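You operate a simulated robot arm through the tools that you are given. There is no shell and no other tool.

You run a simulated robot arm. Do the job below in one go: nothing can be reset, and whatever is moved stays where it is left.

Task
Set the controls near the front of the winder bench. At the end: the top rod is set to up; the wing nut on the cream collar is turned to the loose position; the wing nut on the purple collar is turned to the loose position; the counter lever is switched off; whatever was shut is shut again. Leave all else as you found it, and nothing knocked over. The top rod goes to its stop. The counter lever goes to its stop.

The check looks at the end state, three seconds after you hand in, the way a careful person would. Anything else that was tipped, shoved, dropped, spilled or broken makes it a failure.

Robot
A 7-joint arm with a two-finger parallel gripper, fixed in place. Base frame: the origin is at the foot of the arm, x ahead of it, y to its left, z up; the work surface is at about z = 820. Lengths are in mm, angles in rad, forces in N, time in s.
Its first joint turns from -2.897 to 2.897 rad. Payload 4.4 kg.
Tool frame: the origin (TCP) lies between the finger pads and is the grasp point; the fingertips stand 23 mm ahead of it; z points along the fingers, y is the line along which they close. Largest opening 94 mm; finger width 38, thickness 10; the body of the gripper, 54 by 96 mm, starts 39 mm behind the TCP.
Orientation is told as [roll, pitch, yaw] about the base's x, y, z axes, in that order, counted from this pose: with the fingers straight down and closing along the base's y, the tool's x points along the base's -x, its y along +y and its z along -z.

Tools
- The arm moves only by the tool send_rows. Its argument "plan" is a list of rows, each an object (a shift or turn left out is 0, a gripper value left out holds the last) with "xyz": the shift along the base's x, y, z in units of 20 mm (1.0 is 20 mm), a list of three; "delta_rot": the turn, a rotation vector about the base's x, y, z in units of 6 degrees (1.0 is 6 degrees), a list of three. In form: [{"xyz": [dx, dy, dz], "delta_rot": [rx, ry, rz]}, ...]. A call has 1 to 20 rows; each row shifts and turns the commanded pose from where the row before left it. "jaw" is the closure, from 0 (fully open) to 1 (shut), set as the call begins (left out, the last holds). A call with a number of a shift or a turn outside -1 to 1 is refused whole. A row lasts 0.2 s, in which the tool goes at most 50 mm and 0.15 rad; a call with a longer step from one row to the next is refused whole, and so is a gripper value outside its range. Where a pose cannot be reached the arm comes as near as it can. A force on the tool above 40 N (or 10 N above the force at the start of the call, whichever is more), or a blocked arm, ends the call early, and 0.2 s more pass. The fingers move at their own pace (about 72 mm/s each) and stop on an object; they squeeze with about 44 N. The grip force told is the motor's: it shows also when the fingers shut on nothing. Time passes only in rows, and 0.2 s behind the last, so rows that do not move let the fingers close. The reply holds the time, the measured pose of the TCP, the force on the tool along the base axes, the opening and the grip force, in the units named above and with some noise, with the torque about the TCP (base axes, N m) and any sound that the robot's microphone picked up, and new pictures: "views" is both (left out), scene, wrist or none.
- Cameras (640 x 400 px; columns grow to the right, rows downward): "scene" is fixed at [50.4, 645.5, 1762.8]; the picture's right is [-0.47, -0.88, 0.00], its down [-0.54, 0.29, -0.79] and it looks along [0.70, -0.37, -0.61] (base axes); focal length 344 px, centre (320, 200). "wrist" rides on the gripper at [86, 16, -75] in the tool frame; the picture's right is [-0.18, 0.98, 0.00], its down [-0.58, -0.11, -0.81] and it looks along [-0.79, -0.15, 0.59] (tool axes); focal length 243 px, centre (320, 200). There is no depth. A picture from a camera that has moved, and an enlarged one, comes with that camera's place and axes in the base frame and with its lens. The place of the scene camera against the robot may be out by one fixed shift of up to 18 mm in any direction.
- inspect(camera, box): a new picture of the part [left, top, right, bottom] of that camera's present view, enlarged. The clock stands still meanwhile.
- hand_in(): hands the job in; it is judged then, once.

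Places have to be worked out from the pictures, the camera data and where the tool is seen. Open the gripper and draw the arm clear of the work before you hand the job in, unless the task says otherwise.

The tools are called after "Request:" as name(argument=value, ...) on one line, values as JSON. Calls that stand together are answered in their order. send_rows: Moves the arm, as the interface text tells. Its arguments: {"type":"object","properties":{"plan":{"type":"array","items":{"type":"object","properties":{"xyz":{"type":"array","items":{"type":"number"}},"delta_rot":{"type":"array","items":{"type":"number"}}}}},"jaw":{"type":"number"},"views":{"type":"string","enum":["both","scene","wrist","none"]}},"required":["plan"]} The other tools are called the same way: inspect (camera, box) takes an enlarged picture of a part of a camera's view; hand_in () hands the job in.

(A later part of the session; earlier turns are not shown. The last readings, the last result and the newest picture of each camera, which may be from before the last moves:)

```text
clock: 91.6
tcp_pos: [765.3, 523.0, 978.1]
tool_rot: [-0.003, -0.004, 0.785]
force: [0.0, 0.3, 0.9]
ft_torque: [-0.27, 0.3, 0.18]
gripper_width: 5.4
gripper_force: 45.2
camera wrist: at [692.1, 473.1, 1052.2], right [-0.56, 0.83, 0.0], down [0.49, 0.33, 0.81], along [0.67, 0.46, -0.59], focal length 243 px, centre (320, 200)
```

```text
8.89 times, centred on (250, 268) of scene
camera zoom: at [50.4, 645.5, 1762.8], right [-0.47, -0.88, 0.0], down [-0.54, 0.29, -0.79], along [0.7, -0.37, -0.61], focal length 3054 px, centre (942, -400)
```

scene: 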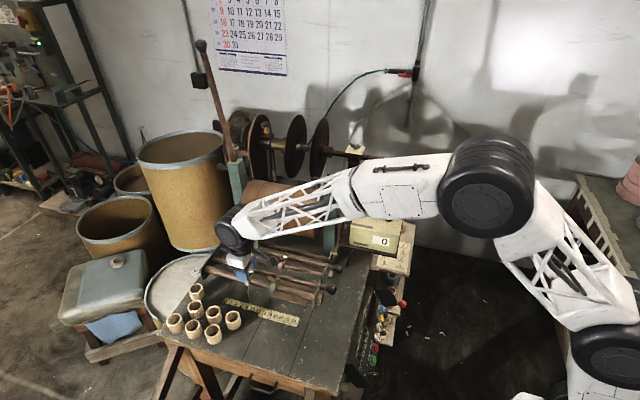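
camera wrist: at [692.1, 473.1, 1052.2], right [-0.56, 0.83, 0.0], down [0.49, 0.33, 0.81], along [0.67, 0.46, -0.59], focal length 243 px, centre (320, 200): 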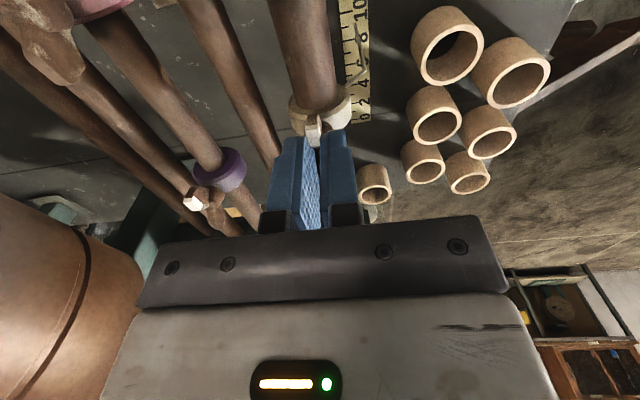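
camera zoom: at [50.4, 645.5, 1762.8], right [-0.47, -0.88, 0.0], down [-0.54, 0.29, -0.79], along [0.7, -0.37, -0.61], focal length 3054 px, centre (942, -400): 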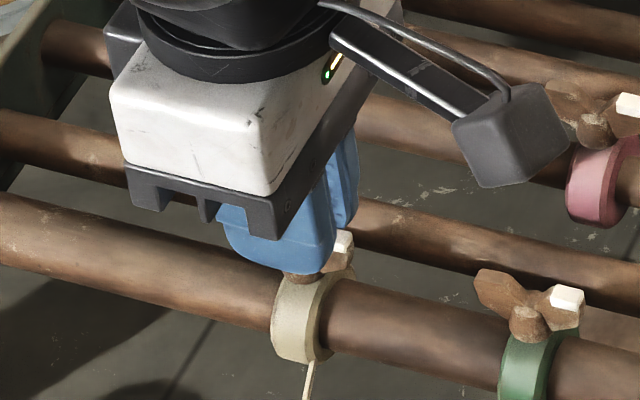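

Now the jaw holds the 5.4 mm wings with no side load. I'll start turning counter-clockwise (loosening) in small steps and watch the torque.

Request:
send_rows(plan=[{"delta_rot": [0, 0, 0.5]}, {"delta_rot": [0, 0, 0.5]}, {"delta_rot": [0, 0, 0.5]}, {"delta_rot": [0, 0, 0.5]}], jaw=1.0)

Request:
inspect(camera="scene", box=[225, 245, 275, 290])

Request:
inspect(camera="wrist", box=[240, 90, 400, 210])

```text
clock: 92.6
tcp_pos: [763.1, 522.9, 978.6]
tool_rot: [0.002, -0.004, 0.993]
force: [-15.6, -7.3, 2.9]
ft_torque: [0.71, -0.24, -0.04]
gripper_width: 5.4
gripper_force: 45.0
camera wrist: at [703.9, 459.2, 1052.2], right [-0.72, 0.69, 0.0], down [0.41, 0.43, 0.81], along [0.56, 0.58, -0.59], focal length 243 px, centre (320, 200)
```

scene: 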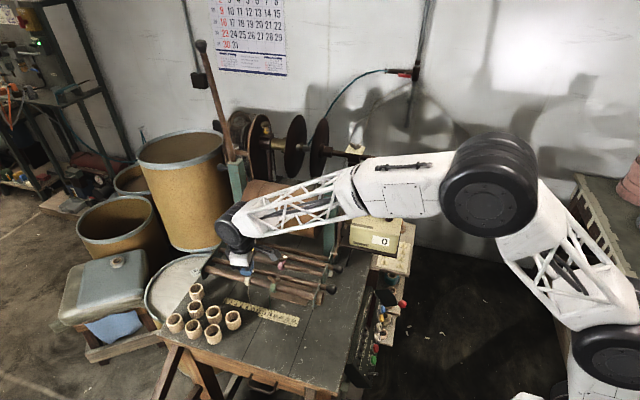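
wrist: 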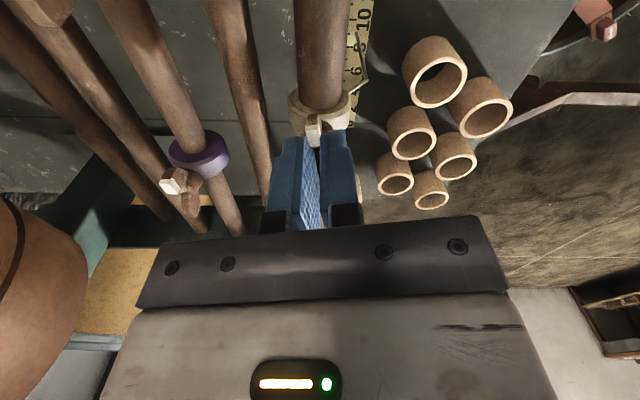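

```text
8.89 times, centred on (250, 268) of scene
camera zoom: at [50.4, 645.5, 1762.8], right [-0.47, -0.88, 0.0], down [-0.54, 0.29, -0.79], along [0.7, -0.37, -0.61], focal length 3054 px, centre (942, -400)
```

zoom: 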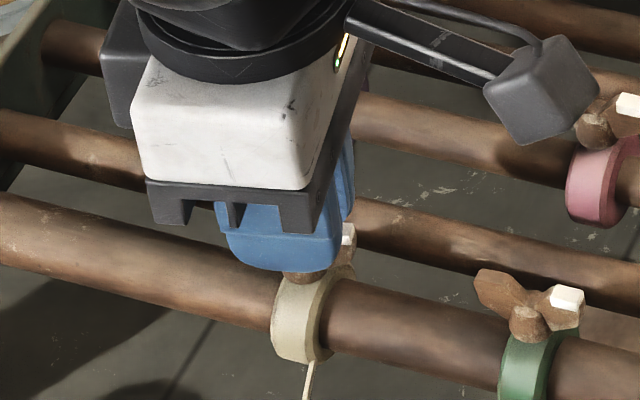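

```text
3.33 times, centred on (320, 150) of wrist
camera zoom: at [703.9, 459.2, 1052.2], right [-0.72, 0.69, 0.0], down [0.41, 0.43, 0.81], along [0.56, 0.58, -0.59], focal length 809 px, centre (320, 367)
```

zoom: 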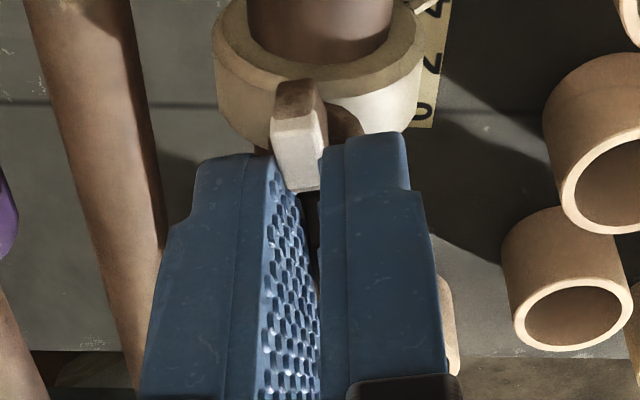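

The nut turns with the gripper with practically no torque, so counter-clockwise is the free (loosening) direction. I'll relieve the small sideways load and continue turning.

Request:
send_rows(plan=[{"xyz": [-0.06, -0.02, 0], "delta_rot": [0, 0, 0.3]}, {"xyz": [-0.02, 0, 0], "delta_rot": [0, 0, 0.6]}, {"xyz": [-0.01, 0, 0], "delta_rot": [0, 0, 0.6]}, {"xyz": [-0.01, 0, 0], "delta_rot": [0, 0, 0.6]}, {"xyz": [-0.01, 0, 0], "delta_rot": [0, 0, 0.6]}], jaw=1.0)

Request:
inspect(camera="scene", box=[225, 245, 275, 290])

Request:
inspect(camera="wrist", box=[240, 90, 400, 210])

```text
clock: 93.7
tcp_pos: [764.6, 522.0, 979.4]
tool_rot: [-0.003, -0.006, 1.207]
force: [10.8, 3.4, -2.7]
ft_torque: [-0.39, 0.01, 0.01]
gripper_width: 5.4
gripper_force: 44.7
stopped in row 5: the force on the tool passed its limit at 41 N (the readings are from after the stop); the commanded pose is now the measured one
camera wrist: at [718.1, 447.5, 1052.1], right [-0.85, 0.52, 0.0], down [0.31, 0.5, 0.81], along [0.42, 0.69, -0.59], focal length 243 px, centre (320, 200)
```

scene: 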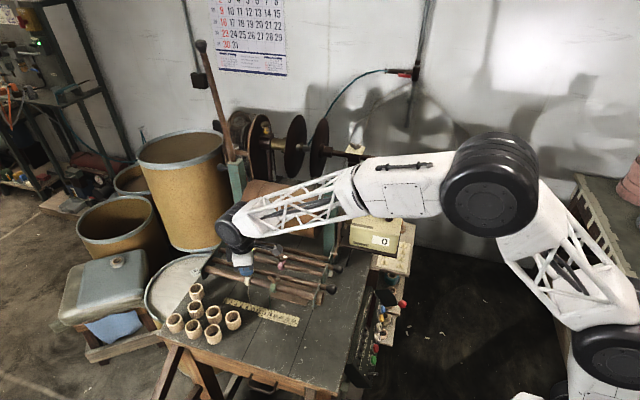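
wrist: 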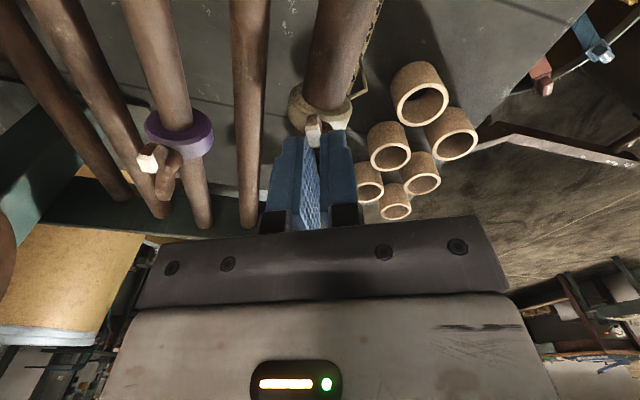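

```text
8.89 times, centred on (250, 268) of scene
camera zoom: at [50.4, 645.5, 1762.8], right [-0.47, -0.88, 0.0], down [-0.54, 0.29, -0.79], along [0.7, -0.37, -0.61], focal length 3054 px, centre (942, -400)
```

zoom: 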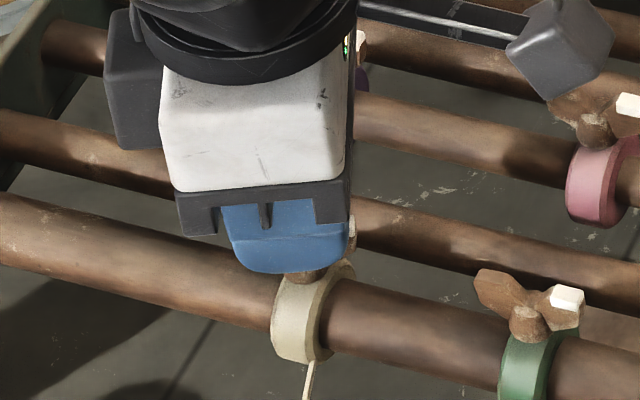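

```text
3.33 times, centred on (320, 150) of wrist
camera zoom: at [718.1, 447.5, 1052.1], right [-0.85, 0.52, 0.0], down [0.31, 0.5, 0.81], along [0.42, 0.69, -0.59], focal length 809 px, centre (320, 367)
```

zoom: 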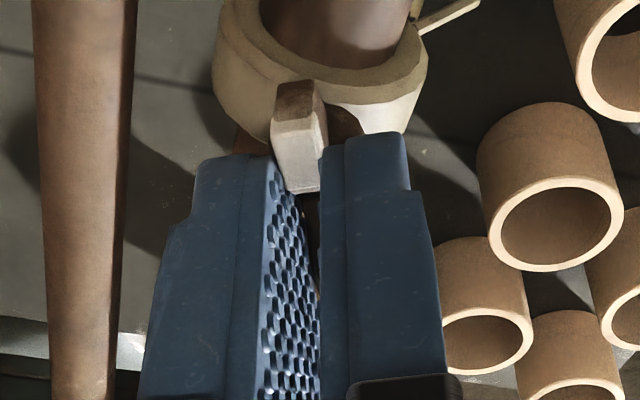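

The side load rose to the limit at about 24° of turn, so my rotation axis doesn't quite match the nut's. I'll open, rise and look at the nut before continuing.

Request:
send_rows(plan=[{}, {}, {"xyz": [0, 0, 1]}, {"xyz": [0, 0, 1]}], jaw=0.6)

Request:
inspect(camera="wrist", box=[260, 60, 380, 150])

Request:
inspect(camera="scene", box=[230, 260, 270, 285])

```text
clock: 94.7
tcp_pos: [765.0, 522.1, 1018.3]
tool_rot: [-0.001, -0.006, 1.207]
force: [-0.5, -0.1, -0.1]
ft_torque: [0.01, -0.01, 0.01]
gripper_width: 38.0
gripper_force: 0.1
camera wrist: at [717.7, 447.7, 1092.4], right [-0.85, 0.52, 0.0], down [0.31, 0.5, 0.81], along [0.42, 0.69, -0.59], focal length 243 px, centre (320, 200)
```

scene: 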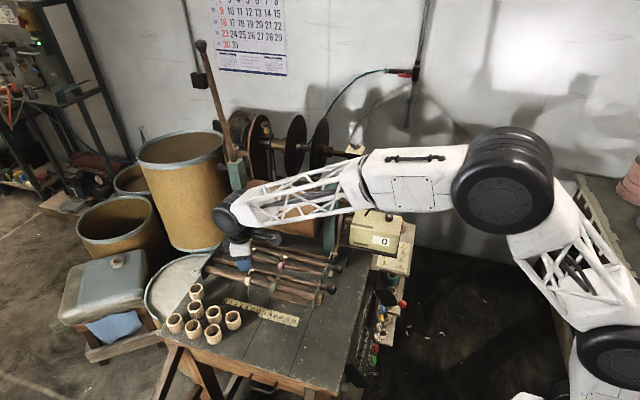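
wrist: 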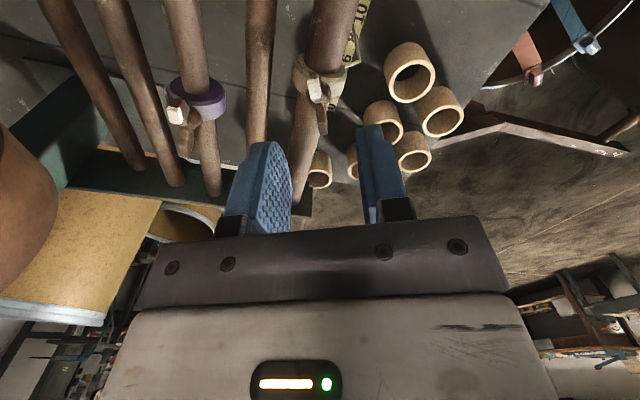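

```text
4.44 times, centred on (320, 105) of wrist
camera zoom: at [717.7, 447.7, 1092.4], right [-0.85, 0.52, 0.0], down [0.31, 0.5, 0.81], along [0.42, 0.69, -0.59], focal length 1078 px, centre (320, 622)
```

zoom: 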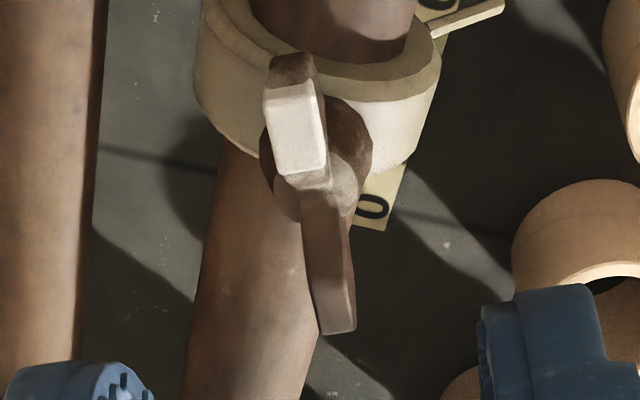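

```text
16.00 times, centred on (250, 272) of scene
camera zoom: at [50.4, 645.5, 1762.8], right [-0.47, -0.88, 0.0], down [-0.54, 0.29, -0.79], along [0.7, -0.37, -0.61], focal length 5498 px, centre (1440, -960)
```

zoom: 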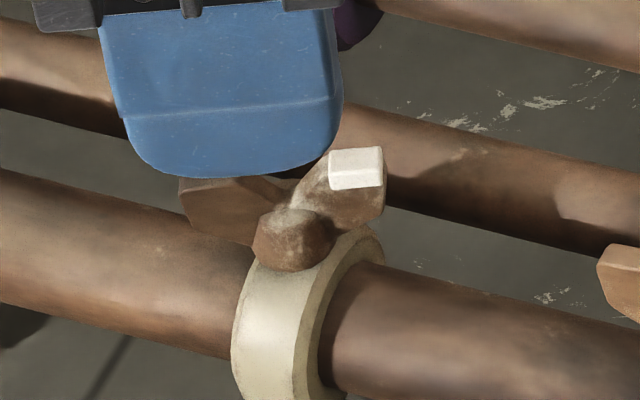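

The nut has turned with the gripper (about 24°) and its axis looks vertical at about (763.5,521.3). I'll recentre there, regrip, and turn in shorter steps with regrips to relieve side loads.

Request:
send_rows(plan=[{"xyz": [-0.06, -0.04, -0.7]}, {"xyz": [0, 0, -0.7]}, {"xyz": [0, 0, -0.65]}, {}], jaw=0.6, views="none")

Request:
send_rows(plan=[{}, {}, {}], jaw=1.0, views="wrist")

```text
clock: 95.7
tcp_pos: [762.5, 521.0, 978.4]
tool_rot: [-0.002, -0.003, 1.208]
force: [0.0, 0.3, -0.2]
ft_torque: [-0.02, 0.0, -0.02]
gripper_width: 37.6
gripper_force: 0.1
```

```text
clock: 96.5
tcp_pos: [763.2, 519.7, 977.6]
tool_rot: [-0.004, -0.009, 1.207]
force: [19.4, -3.4, -4.1]
ft_torque: [0.69, -0.55, 0.0]
gripper_width: 5.8
gripper_force: 44.9
camera wrist: at [717.6, 446.6, 1051.5], right [-0.85, 0.52, 0.0], down [0.31, 0.5, 0.81], along [0.42, 0.69, -0.59], focal length 243 px, centre (320, 200)
```

wrist: 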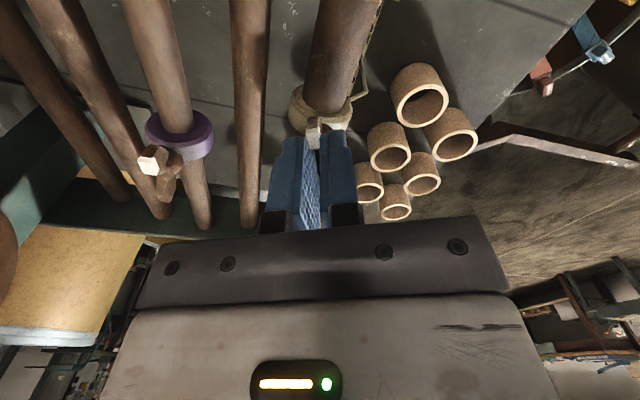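

Gripped again (5.8 mm); shifting 0.6 mm to relieve the side load and turning another ~20°.

Request:
send_rows(plan=[{"xyz": [0.028, -0.011, 0], "delta_rot": [0, 0, 0.4]}, {"delta_rot": [0, 0, 0.5]}, {"delta_rot": [0, 0, 0.5]}, {"delta_rot": [0, 0, 0.5]}, {"delta_rot": [0, 0, 0.5]}, {"delta_rot": [0, 0, 0.5]}], jaw=1.0, views="none")

Request:
send_rows(plan=[{}, {}], jaw=0.75, views="none")

Request:
send_rows(plan=[{}, {}], jaw=1.0, views="wrist")

```text
clock: 97.9
tcp_pos: [763.4, 521.5, 978.4]
tool_rot: [-0.003, -0.008, 1.51]
force: [25.1, -1.7, 0.3]
ft_torque: [0.67, -0.46, -0.01]
gripper_width: 5.3
gripper_force: 44.8
```

```text
clock: 98.5
tcp_pos: [763.1, 520.9, 978.2]
tool_rot: [-0.002, -0.005, 1.509]
force: [-1.2, 0.8, 0.2]
ft_torque: [-0.01, -0.01, 0.01]
gripper_width: 23.6
gripper_force: 0.1
```

```text
clock: 99.1
tcp_pos: [762.0, 520.8, 978.2]
tool_rot: [-0.004, -0.009, 1.509]
force: [12.4, 1.8, -2.8]
ft_torque: [0.86, -0.2, -0.01]
gripper_width: 5.6
gripper_force: 44.9
camera wrist: at [742.0, 436.1, 1051.5], right [-0.97, 0.24, 0.0], down [0.14, 0.57, 0.81], along [0.2, 0.79, -0.59], focal length 243 px, centre (320, 200)
```

wrist: 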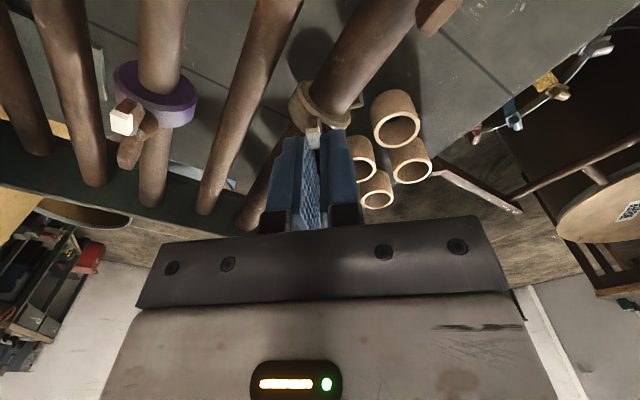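

41° turned so far with no torsional resistance. Continuing with small side relief, regripping each time.

Request:
send_rows(plan=[{"xyz": [0.02, 0, 0], "delta_rot": [0, 0, 0.5]}, {"delta_rot": [0, 0, 0.5]}, {"delta_rot": [0, 0, 0.5]}, {"delta_rot": [0, 0, 0.5]}, {"delta_rot": [0, 0, 0.5]}, {"delta_rot": [0, 0, 0.5]}], jaw=1.0, views="none")

Request:
send_rows(plan=[{}, {}], jaw=0.75, views="none")

Request:
send_rows(plan=[{}, {}], jaw=1.0, views="wrist")

Request:
inspect(camera="scene", box=[220, 235, 280, 290])

```text
clock: 100.5
tcp_pos: [763.0, 520.3, 978.2]
tool_rot: [0.0, -0.004, 1.826]
force: [-8.3, -0.8, 6.3]
ft_torque: [-1.28, -0.13, 0.01]
gripper_width: 5.6
gripper_force: 44.8
```

```text
clock: 101.1
tcp_pos: [764.3, 520.9, 978.5]
tool_rot: [0.0, -0.006, 1.823]
force: [-0.2, 0.6, -0.1]
ft_torque: [0.0, 0.02, -0.02]
gripper_width: 23.3
gripper_force: 0.0
```

```text
clock: 101.7
tcp_pos: [763.8, 520.8, 978.8]
tool_rot: [-0.003, -0.005, 1.825]
force: [-7.2, -1.9, 4.1]
ft_torque: [-0.17, 0.17, 0.04]
gripper_width: 5.1
gripper_force: 44.5
camera wrist: at [769.6, 433.6, 1051.5], right [-1.0, -0.07, 0.0], down [-0.04, 0.59, 0.81], along [-0.05, 0.81, -0.59], focal length 243 px, centre (320, 200)
```

wrist: 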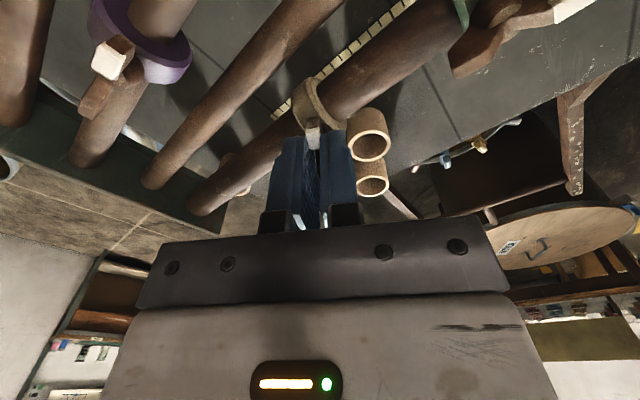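

```text
7.27 times, centred on (250, 262) of scene
camera zoom: at [50.4, 645.5, 1762.8], right [-0.47, -0.88, 0.0], down [-0.54, 0.29, -0.79], along [0.7, -0.37, -0.61], focal length 2499 px, centre (829, -254)
```

zoom: 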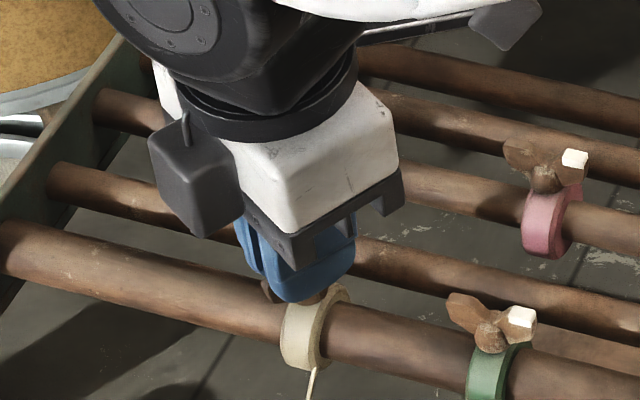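

About 60° turned. Continuing toward 90°.

Request:
send_rows(plan=[{"xyz": [-0.01, 0, 0], "delta_rot": [0, 0, 0.5]}, {"delta_rot": [0, 0, 0.5]}, {"delta_rot": [0, 0, 0.5]}, {"delta_rot": [0, 0, 0.5]}, {"delta_rot": [0, 0, 0.5]}], jaw=1.0, views="none")

Request:
send_rows(plan=[{}, {}], jaw=0.75, views="none")

Request:
send_rows(plan=[{}, {}], jaw=1.0, views="wrist")

```text
clock: 102.9
tcp_pos: [762.8, 521.5, 979.1]
tool_rot: [-0.004, -0.006, 2.088]
force: [0.9, 1.3, 4.0]
ft_torque: [-0.22, 0.0, 0.01]
gripper_width: 5.2
gripper_force: 44.9
```

```text
clock: 103.5
tcp_pos: [763.4, 521.4, 977.8]
tool_rot: [-0.001, -0.005, 2.087]
force: [1.1, 0.0, 0.1]
ft_torque: [0.0, 0.01, 0.01]
gripper_width: 23.4
gripper_force: 0.0
```

```text
clock: 104.1
tcp_pos: [762.6, 520.6, 978.0]
tool_rot: [-0.002, -0.005, 2.085]
force: [-0.9, 0.3, 2.2]
ft_torque: [-0.09, 0.08, 0.0]
gripper_width: 5.5
gripper_force: 44.8
camera wrist: at [792.2, 438.0, 1051.5], right [-0.95, -0.32, 0.0], down [-0.19, 0.55, 0.81], along [-0.26, 0.77, -0.59], focal length 243 px, centre (320, 200)
```

wrist: 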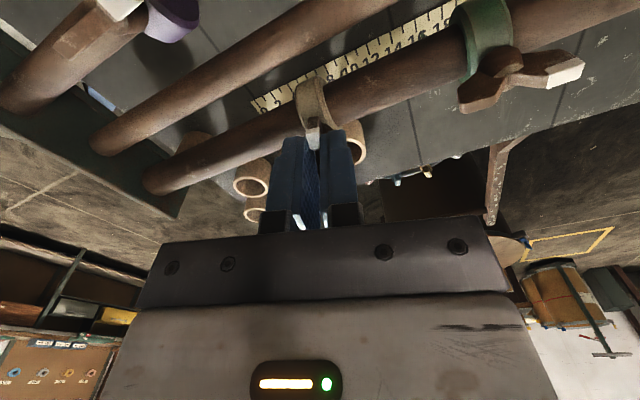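

About 75° turned with no load. Turning the last 15° to bring the wings square across the rod.

Request:
send_rows(plan=[{"delta_rot": [0, 0, 0.43]}, {"delta_rot": [0, 0, 0.43]}, {"delta_rot": [0, 0, 0.43]}, {"delta_rot": [0, 0, 0.43]}, {"delta_rot": [0, 0, 0.43]}, {"delta_rot": [0, 0, 0.43]}], jaw=1.0)

Request:
inspect(camera="wrist", box=[240, 60, 400, 180])

Request:
inspect(camera="scene", box=[220, 235, 280, 290])

```text
clock: 105.5
tcp_pos: [763.8, 521.7, 977.5]
tool_rot: [-0.002, -0.005, 2.357]
force: [-2.3, 1.3, 4.5]
ft_torque: [0.03, 0.19, 0.01]
gripper_width: 5.5
gripper_force: 44.9
camera wrist: at [813.6, 448.8, 1051.5], right [-0.82, -0.57, 0.0], down [-0.33, 0.48, 0.81], along [-0.46, 0.67, -0.59], focal length 243 px, centre (320, 200)
```

scene: 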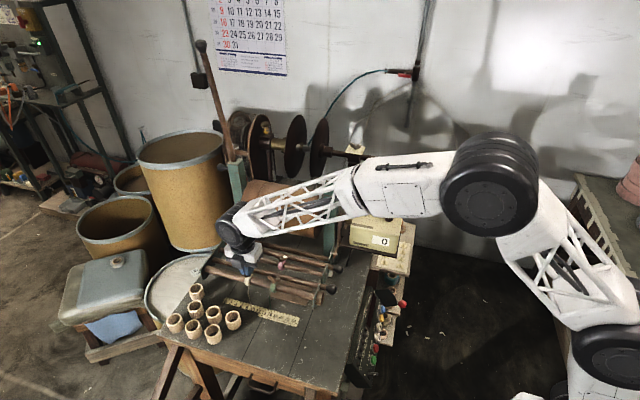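
wrist: 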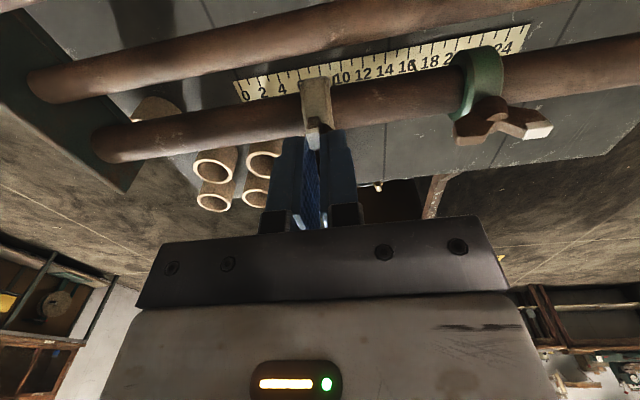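

```text
3.33 times, centred on (320, 120) of wrist
camera zoom: at [813.6, 448.8, 1051.5], right [-0.82, -0.57, 0.0], down [-0.33, 0.48, 0.81], along [-0.46, 0.67, -0.59], focal length 809 px, centre (320, 467)
```

zoom: 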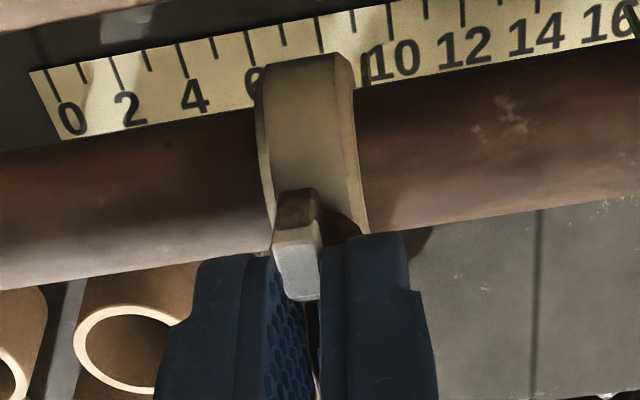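

```text
7.27 times, centred on (250, 262) of scene
camera zoom: at [50.4, 645.5, 1762.8], right [-0.47, -0.88, 0.0], down [-0.54, 0.29, -0.79], along [0.7, -0.37, -0.61], focal length 2499 px, centre (829, -254)
```

zoom: 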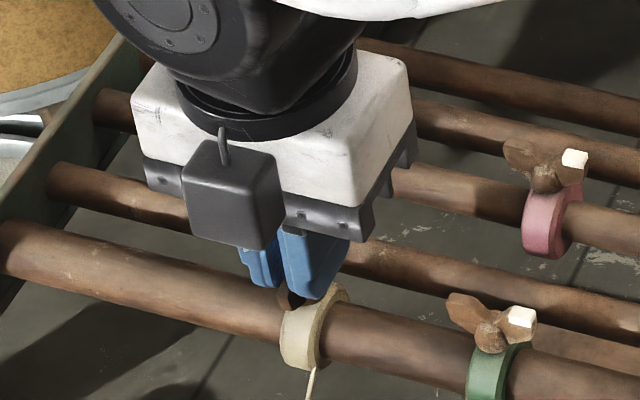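

The wings are now square across the rod, with no torque at the end. I'll open a little and rise to check.

Request:
send_rows(plan=[{}, {}, {"xyz": [0, 0, 0.7]}, {"xyz": [0, 0, 1]}, {"xyz": [0, 0, 1]}], jaw=0.7)

Request:
inspect(camera="wrist", box=[240, 0, 400, 120])

Request:
inspect(camera="scene", box=[225, 240, 285, 290])

```text
clock: 106.7
tcp_pos: [764.4, 520.2, 1032.6]
tool_rot: [-0.001, -0.004, 2.355]
force: [0.7, -0.1, -0.3]
ft_torque: [0.0, 0.0, -0.02]
gripper_width: 28.1
gripper_force: 0.0
camera wrist: at [813.7, 449.0, 1105.5], right [-0.83, -0.56, 0.0], down [-0.33, 0.48, 0.81], along [-0.46, 0.67, -0.59], focal length 243 px, centre (320, 200)
```

scene: 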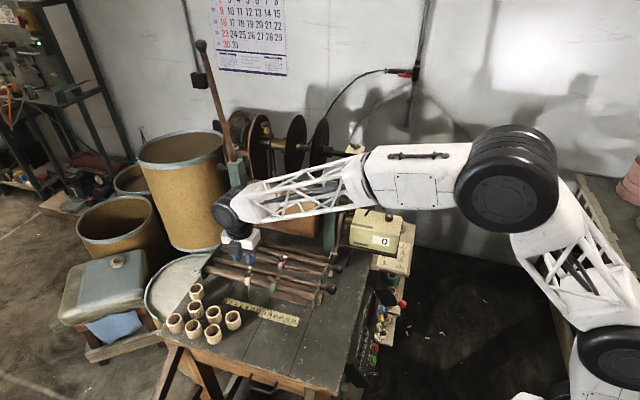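
wrist: 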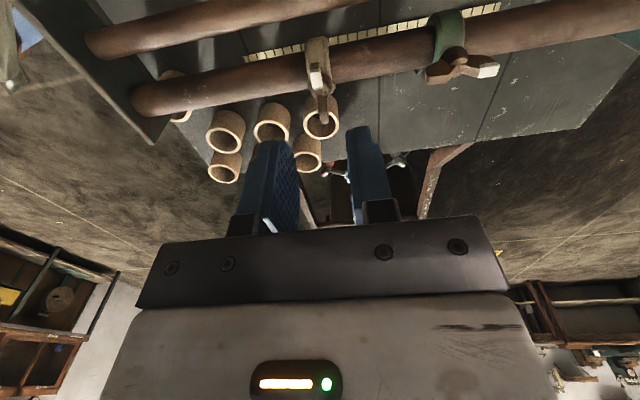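

```text
3.33 times, centred on (320, 60) of wrist
camera zoom: at [813.7, 449.0, 1105.5], right [-0.83, -0.56, 0.0], down [-0.33, 0.48, 0.81], along [-0.46, 0.67, -0.59], focal length 809 px, centre (320, 667)
```

zoom: 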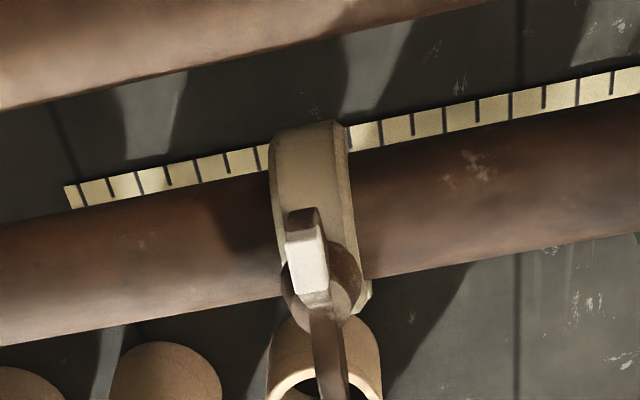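

```text
8.00 times, centred on (255, 265) of scene
camera zoom: at [50.4, 645.5, 1762.8], right [-0.47, -0.88, 0.0], down [-0.54, 0.29, -0.79], along [0.7, -0.37, -0.61], focal length 2749 px, centre (840, -320)
```

zoom: 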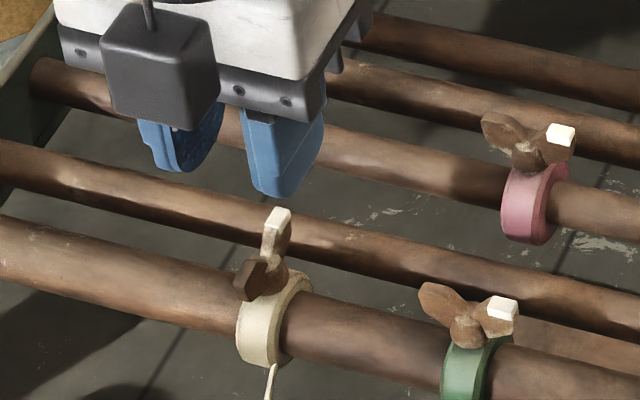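

The cream nut is across the rod (loose) and its collar hasn't shifted. Next the purple one: I'll rise, turn the hand back 90° and move above it.

Request:
send_rows(plan=[{"xyz": [0, 0, 1]}, {"xyz": [0, 0, 1]}, {"xyz": [0, 0, 1]}, {"xyz": [0, 0, 1]}, {"xyz": [0.26, -0.114, 0], "delta_rot": [0, 0, -1]}, {"xyz": [0.26, -0.114, 0], "delta_rot": [0, 0, -1]}, {"xyz": [0.26, -0.114, 0], "delta_rot": [0, 0, -1]}, {"xyz": [0.26, -0.114, 0], "delta_rot": [0, 0, -1]}, {"xyz": [0.26, -0.114, 0], "delta_rot": [0, 0, -1]}, {"xyz": [0.26, -0.114, 0], "delta_rot": [0, 0, -1]}, {"xyz": [0.26, -0.114, 0], "delta_rot": [0, 0, -1]}, {"xyz": [0.26, -0.114, 0], "delta_rot": [0, 0, -1]}, {"xyz": [0.26, -0.114, 0], "delta_rot": [0, 0, -1]}, {"xyz": [0.26, -0.114, 0], "delta_rot": [0, 0, -1]}, {"xyz": [0.26, -0.114, 0], "delta_rot": [0, 0, -1]}, {"xyz": [0.26, -0.114, 0], "delta_rot": [0, 0, -1]}, {"xyz": [0.26, -0.114, 0], "delta_rot": [0, 0, -1]}, {"xyz": [0.26, -0.114, 0], "delta_rot": [0, 0, -1]}, {"xyz": [0.26, -0.114, 0], "delta_rot": [0, 0, -1]}], jaw=0.6)

Request:
inspect(camera="wrist", box=[240, 0, 400, 120])

Request:
inspect(camera="scene", box=[225, 240, 285, 290])

```text
clock: 110.7
tcp_pos: [840.7, 485.5, 1111.9]
tool_rot: [-0.003, -0.005, 0.782]
force: [-0.5, 0.2, 0.1]
ft_torque: [-0.02, 0.0, 0.0]
gripper_width: 37.6
gripper_force: 0.0
camera wrist: at [768.9, 437.3, 1185.7], right [-0.56, 0.83, 0.0], down [0.48, 0.33, 0.81], along [0.67, 0.46, -0.59], focal length 243 px, centre (320, 200)
```

scene: 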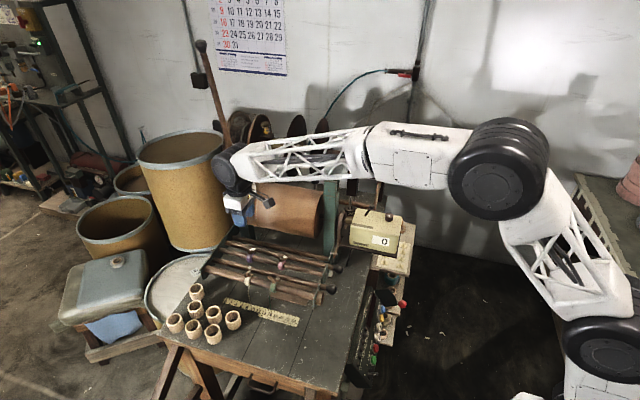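
wrist: 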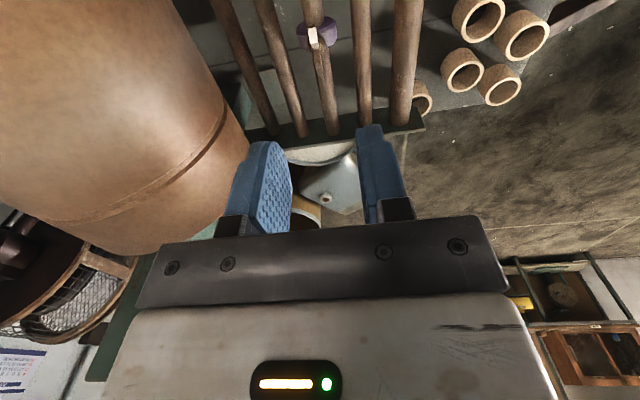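

```text
3.33 times, centred on (320, 60) of wrist
camera zoom: at [768.9, 437.3, 1185.7], right [-0.56, 0.83, 0.0], down [0.48, 0.33, 0.81], along [0.67, 0.46, -0.59], focal length 809 px, centre (320, 667)
```

zoom: 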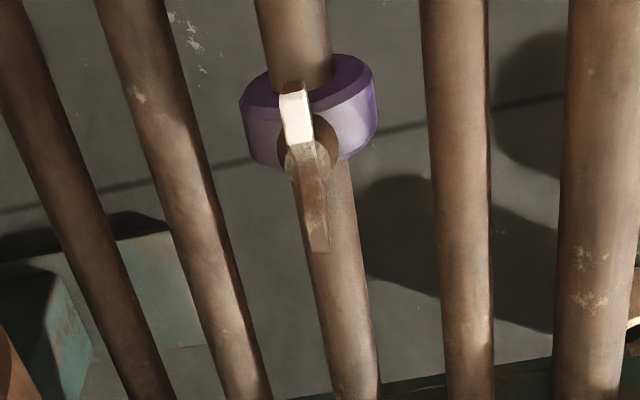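

```text
8.00 times, centred on (255, 265) of scene
camera zoom: at [50.4, 645.5, 1762.8], right [-0.47, -0.88, 0.0], down [-0.54, 0.29, -0.79], along [0.7, -0.37, -0.61], focal length 2749 px, centre (840, -320)
```

zoom: 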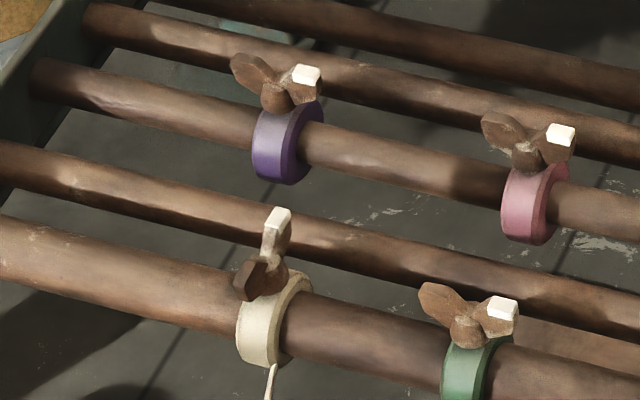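

The purple nut's axis comes out near (848.4,487.5). I'll centre over it and lower 70 mm for a second view to fix its height.

Request:
send_rows(plan=[{"xyz": [0.1, 0.03, -0.7]}, {"xyz": [0.1, 0.03, -0.7]}, {"xyz": [0.1, 0.03, -0.7]}, {"xyz": [0.085, 0.01, -0.7]}, {"xyz": [0, 0, -0.7]}], jaw=0.6)

Request:
inspect(camera="wrist", box=[240, 40, 400, 160])

Request:
inspect(camera="scene", box=[215, 225, 285, 285])

```text
clock: 111.9
tcp_pos: [848.0, 488.9, 1041.7]
tool_rot: [-0.001, -0.007, 0.786]
force: [0.4, -0.1, -0.2]
ft_torque: [0.0, 0.03, 0.03]
gripper_width: 37.8
gripper_force: 0.1
camera wrist: at [776.5, 439.9, 1115.6], right [-0.56, 0.83, 0.0], down [0.48, 0.33, 0.81], along [0.67, 0.46, -0.59], focal length 243 px, centre (320, 200)
```

scene: 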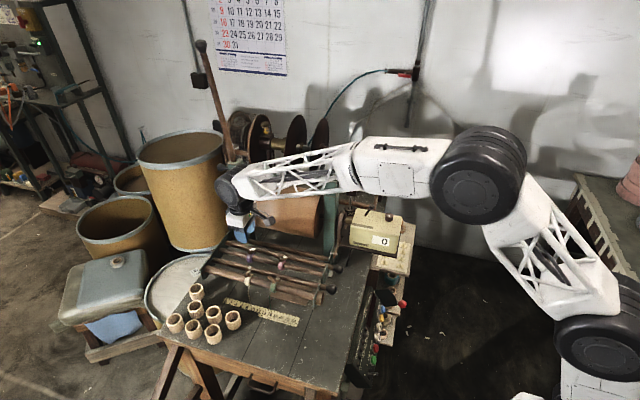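
wrist: 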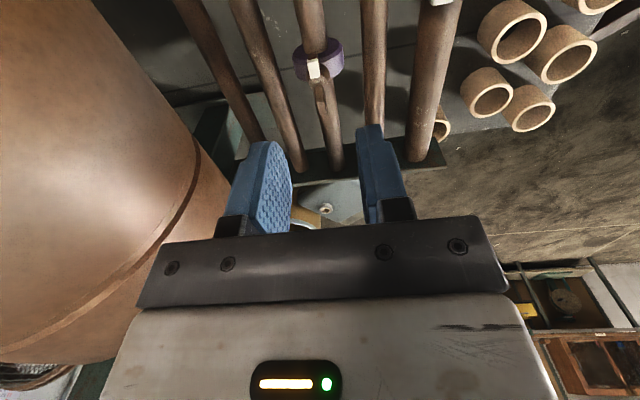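

```text
3.33 times, centred on (320, 100) of wrist
camera zoom: at [776.5, 439.9, 1115.6], right [-0.56, 0.83, 0.0], down [0.48, 0.33, 0.81], along [0.67, 0.46, -0.59], focal length 809 px, centre (320, 533)
```

zoom: 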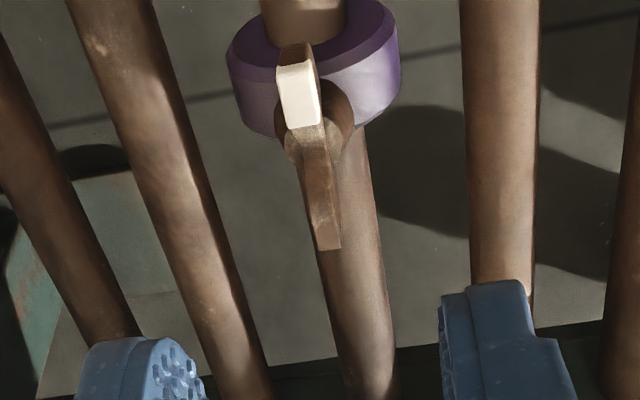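

```text
6.67 times, centred on (250, 255) of scene
camera zoom: at [50.4, 645.5, 1762.8], right [-0.47, -0.88, 0.0], down [-0.54, 0.29, -0.79], along [0.7, -0.37, -0.61], focal length 2291 px, centre (787, -167)
```

zoom: 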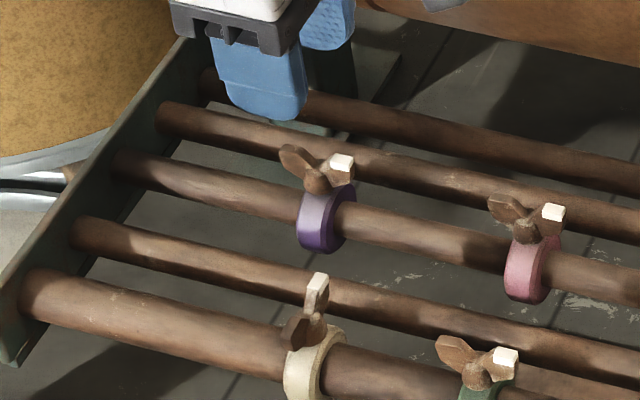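

The height estimate is still loose (wing tops 955–970), so I'll lower to z≈1005 — still clear above — and measure again.

Request:
send_rows(plan=[{"xyz": [0, 0, -0.6]}, {"xyz": [0, 0, -0.6]}, {"xyz": [0, 0, -0.6]}, {}], jaw=0.6)

Request:
inspect(camera="wrist", box=[240, 60, 400, 180])

Request:
inspect(camera="scene", box=[225, 235, 275, 270])

```text
clock: 112.9
tcp_pos: [848.4, 488.2, 1005.1]
tool_rot: [-0.001, -0.005, 0.786]
force: [-1.3, 0.1, 0.1]
ft_torque: [-0.02, 0.0, -0.02]
gripper_width: 37.6
gripper_force: 0.1
camera wrist: at [776.3, 439.5, 1079.2], right [-0.56, 0.83, 0.0], down [0.48, 0.33, 0.81], along [0.67, 0.46, -0.59], focal length 243 px, centre (320, 200)
```

scene: 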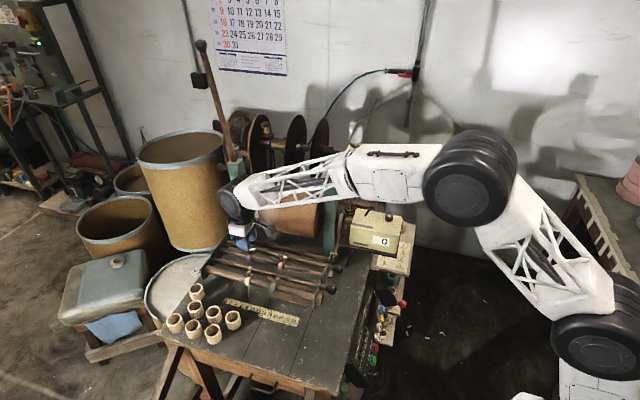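
wrist: 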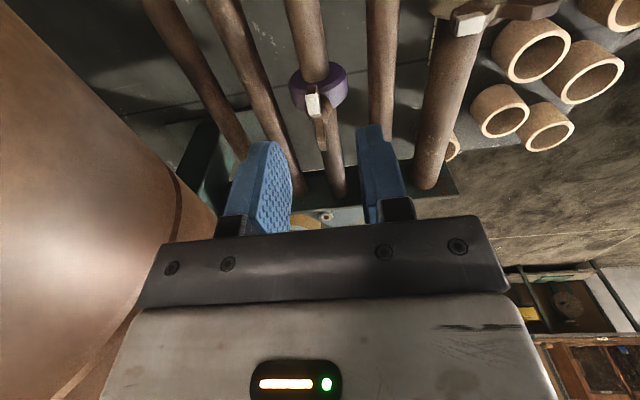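

```text
3.33 times, centred on (320, 120) of wrist
camera zoom: at [776.3, 439.5, 1079.2], right [-0.56, 0.83, 0.0], down [0.48, 0.33, 0.81], along [0.67, 0.46, -0.59], focal length 809 px, centre (320, 467)
```

zoom: 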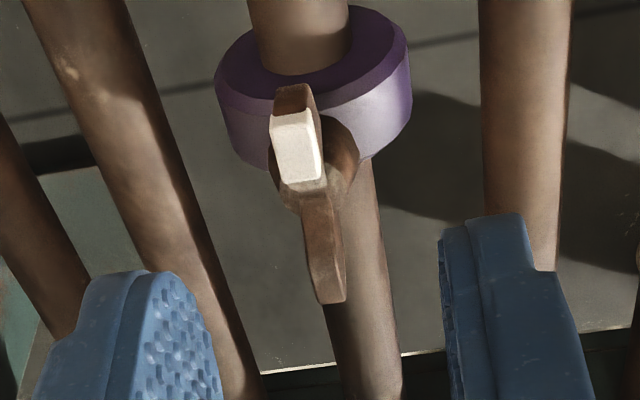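

```text
11.43 times, centred on (250, 252) of scene
camera zoom: at [50.4, 645.5, 1762.8], right [-0.47, -0.88, 0.0], down [-0.54, 0.29, -0.79], along [0.7, -0.37, -0.61], focal length 3927 px, centre (1120, -400)
```

zoom: 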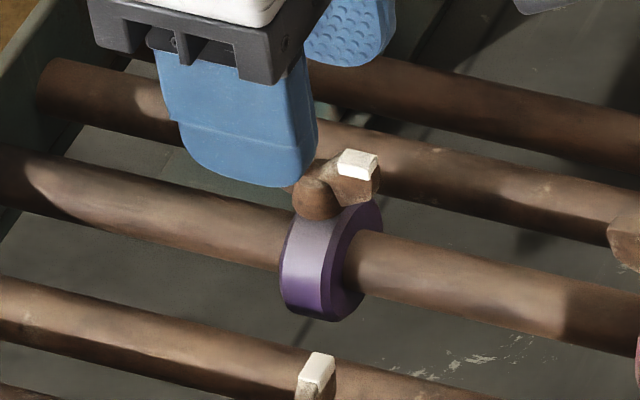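

Purple nut: axis about (846,486), boss ≈955, wing tops ≈967. Turning as I did before would swing the camera into the drum, so I'll rise and test whether the arm can use the opposite hand orientation (camera toward the front).

Request:
send_rows(plan=[{"xyz": [0, 0, 1]}, {"xyz": [0, 0, 1]}, {"xyz": [0, 0, 1]}, {"delta_rot": [0, 0, -1]}, {"delta_rot": [0, 0, -1]}, {"delta_rot": [0, 0, -1]}, {"delta_rot": [0, 0, -1]}, {"delta_rot": [0, 0, -1]}, {"delta_rot": [0, 0, -1]}, {"delta_rot": [0, 0, -1]}, {"delta_rot": [0, 0, -1]}, {"delta_rot": [0, 0, -1]}, {"delta_rot": [0, 0, -1]}, {"delta_rot": [0, 0, -1]}, {"delta_rot": [0, 0, -1]}, {"delta_rot": [0, 0, -1]}, {"delta_rot": [0, 0, -1]}, {"delta_rot": [0, 0, -1]}], jaw=0.6)

```text
clock: 116.7
tcp_pos: [848.5, 488.7, 1066.2]
tool_rot: [-0.002, -0.006, -0.788]
force: [0.0, 0.3, -0.5]
ft_torque: [0.01, 0.01, -0.02]
gripper_width: 37.5
gripper_force: 0.0
camera wrist: at [799.6, 562.4, 1139.3], right [0.83, 0.56, 0.0], down [0.33, -0.48, 0.81], along [0.46, -0.67, -0.59], focal length 243 px, centre (320, 200)
```

scene: 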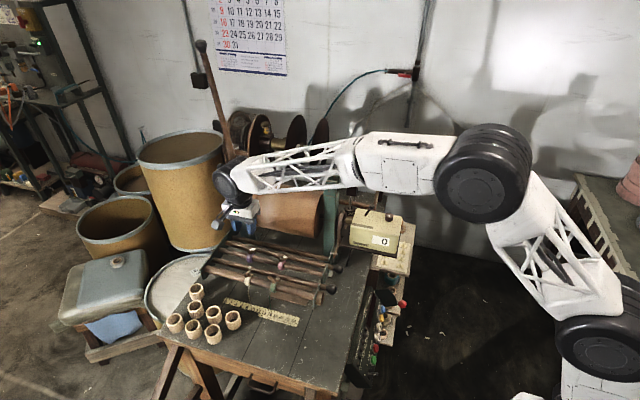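
wrist: 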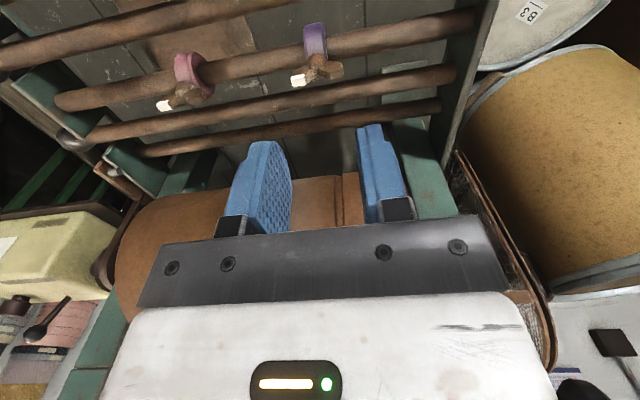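

The hand reaches this orientation (−45°) and the camera is on the free front side. I'll check whether it can turn on to −135°, which would allow a single continuous turn of the nut.

Request:
send_rows(plan=[{"delta_rot": [0, 0, -1]}, {"delta_rot": [0, 0, -1]}, {"delta_rot": [0, 0, -1]}, {"delta_rot": [0, 0, -1]}, {"delta_rot": [0, 0, -1]}, {"delta_rot": [0, 0, -1]}, {"delta_rot": [0, 0, -1]}, {"delta_rot": [0, 0, -1]}, {"delta_rot": [0, 0, -1]}, {"delta_rot": [0, 0, -1]}, {"delta_rot": [0, 0, -1]}, {"delta_rot": [0, 0, -1]}, {"delta_rot": [0, 0, -1]}, {"delta_rot": [0, 0, -1]}, {"delta_rot": [0, 0, -1]}], jaw=0.6)

```text
clock: 119.9
tcp_pos: [848.8, 487.9, 1066.6]
tool_rot: [-0.002, -0.005, -2.358]
force: [0.6, 0.4, 0.2]
ft_torque: [0.03, 0.0, -0.01]
gripper_width: 37.4
gripper_force: 0.0
camera wrist: at [922.7, 538.9, 1139.4], right [0.56, -0.83, 0.0], down [-0.48, -0.33, 0.81], along [-0.67, -0.46, -0.59], focal length 243 px, centre (320, 200)
```

scene: 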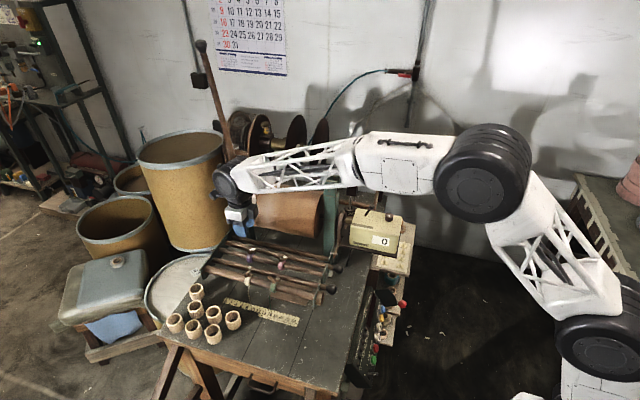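
wrist: 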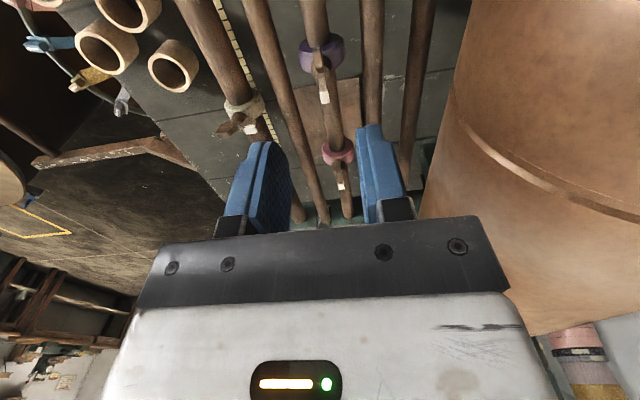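

−135° is reachable, so I can do the whole 90° turn with the camera clear of the drum. Looking closely at the purple nut from this side to refine its position.

Request:
inspect(camera="wrist", box=[240, 20, 400, 140])

Request:
inspect(camera="scene", box=[215, 215, 285, 270])

```text
3.33 times, centred on (320, 80) of wrist
camera zoom: at [922.7, 538.9, 1139.4], right [0.56, -0.83, 0.0], down [-0.48, -0.33, 0.81], along [-0.67, -0.46, -0.59], focal length 809 px, centre (320, 600)
```

zoom: 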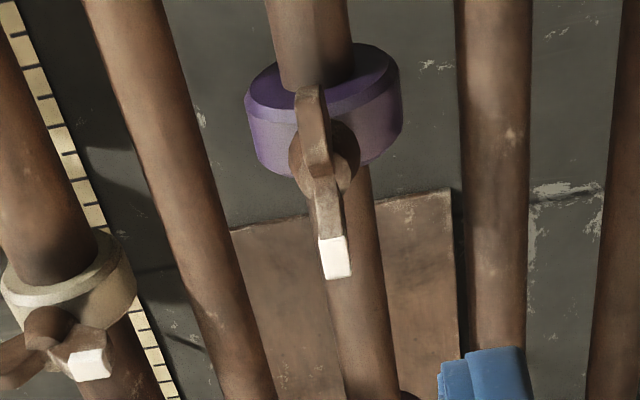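

```text
7.27 times, centred on (250, 242) of scene
camera zoom: at [50.4, 645.5, 1762.8], right [-0.47, -0.88, 0.0], down [-0.54, 0.29, -0.79], along [0.7, -0.37, -0.61], focal length 2499 px, centre (829, -109)
```

zoom: 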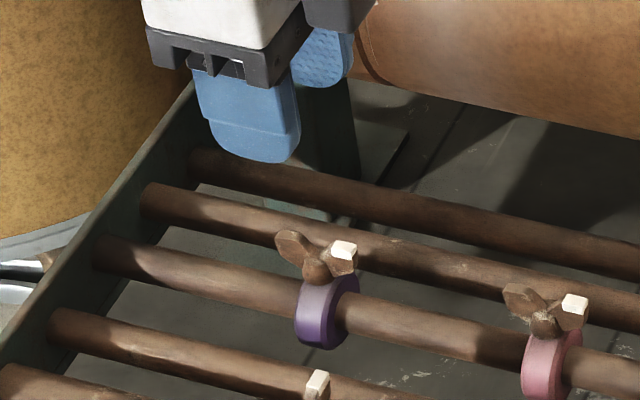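

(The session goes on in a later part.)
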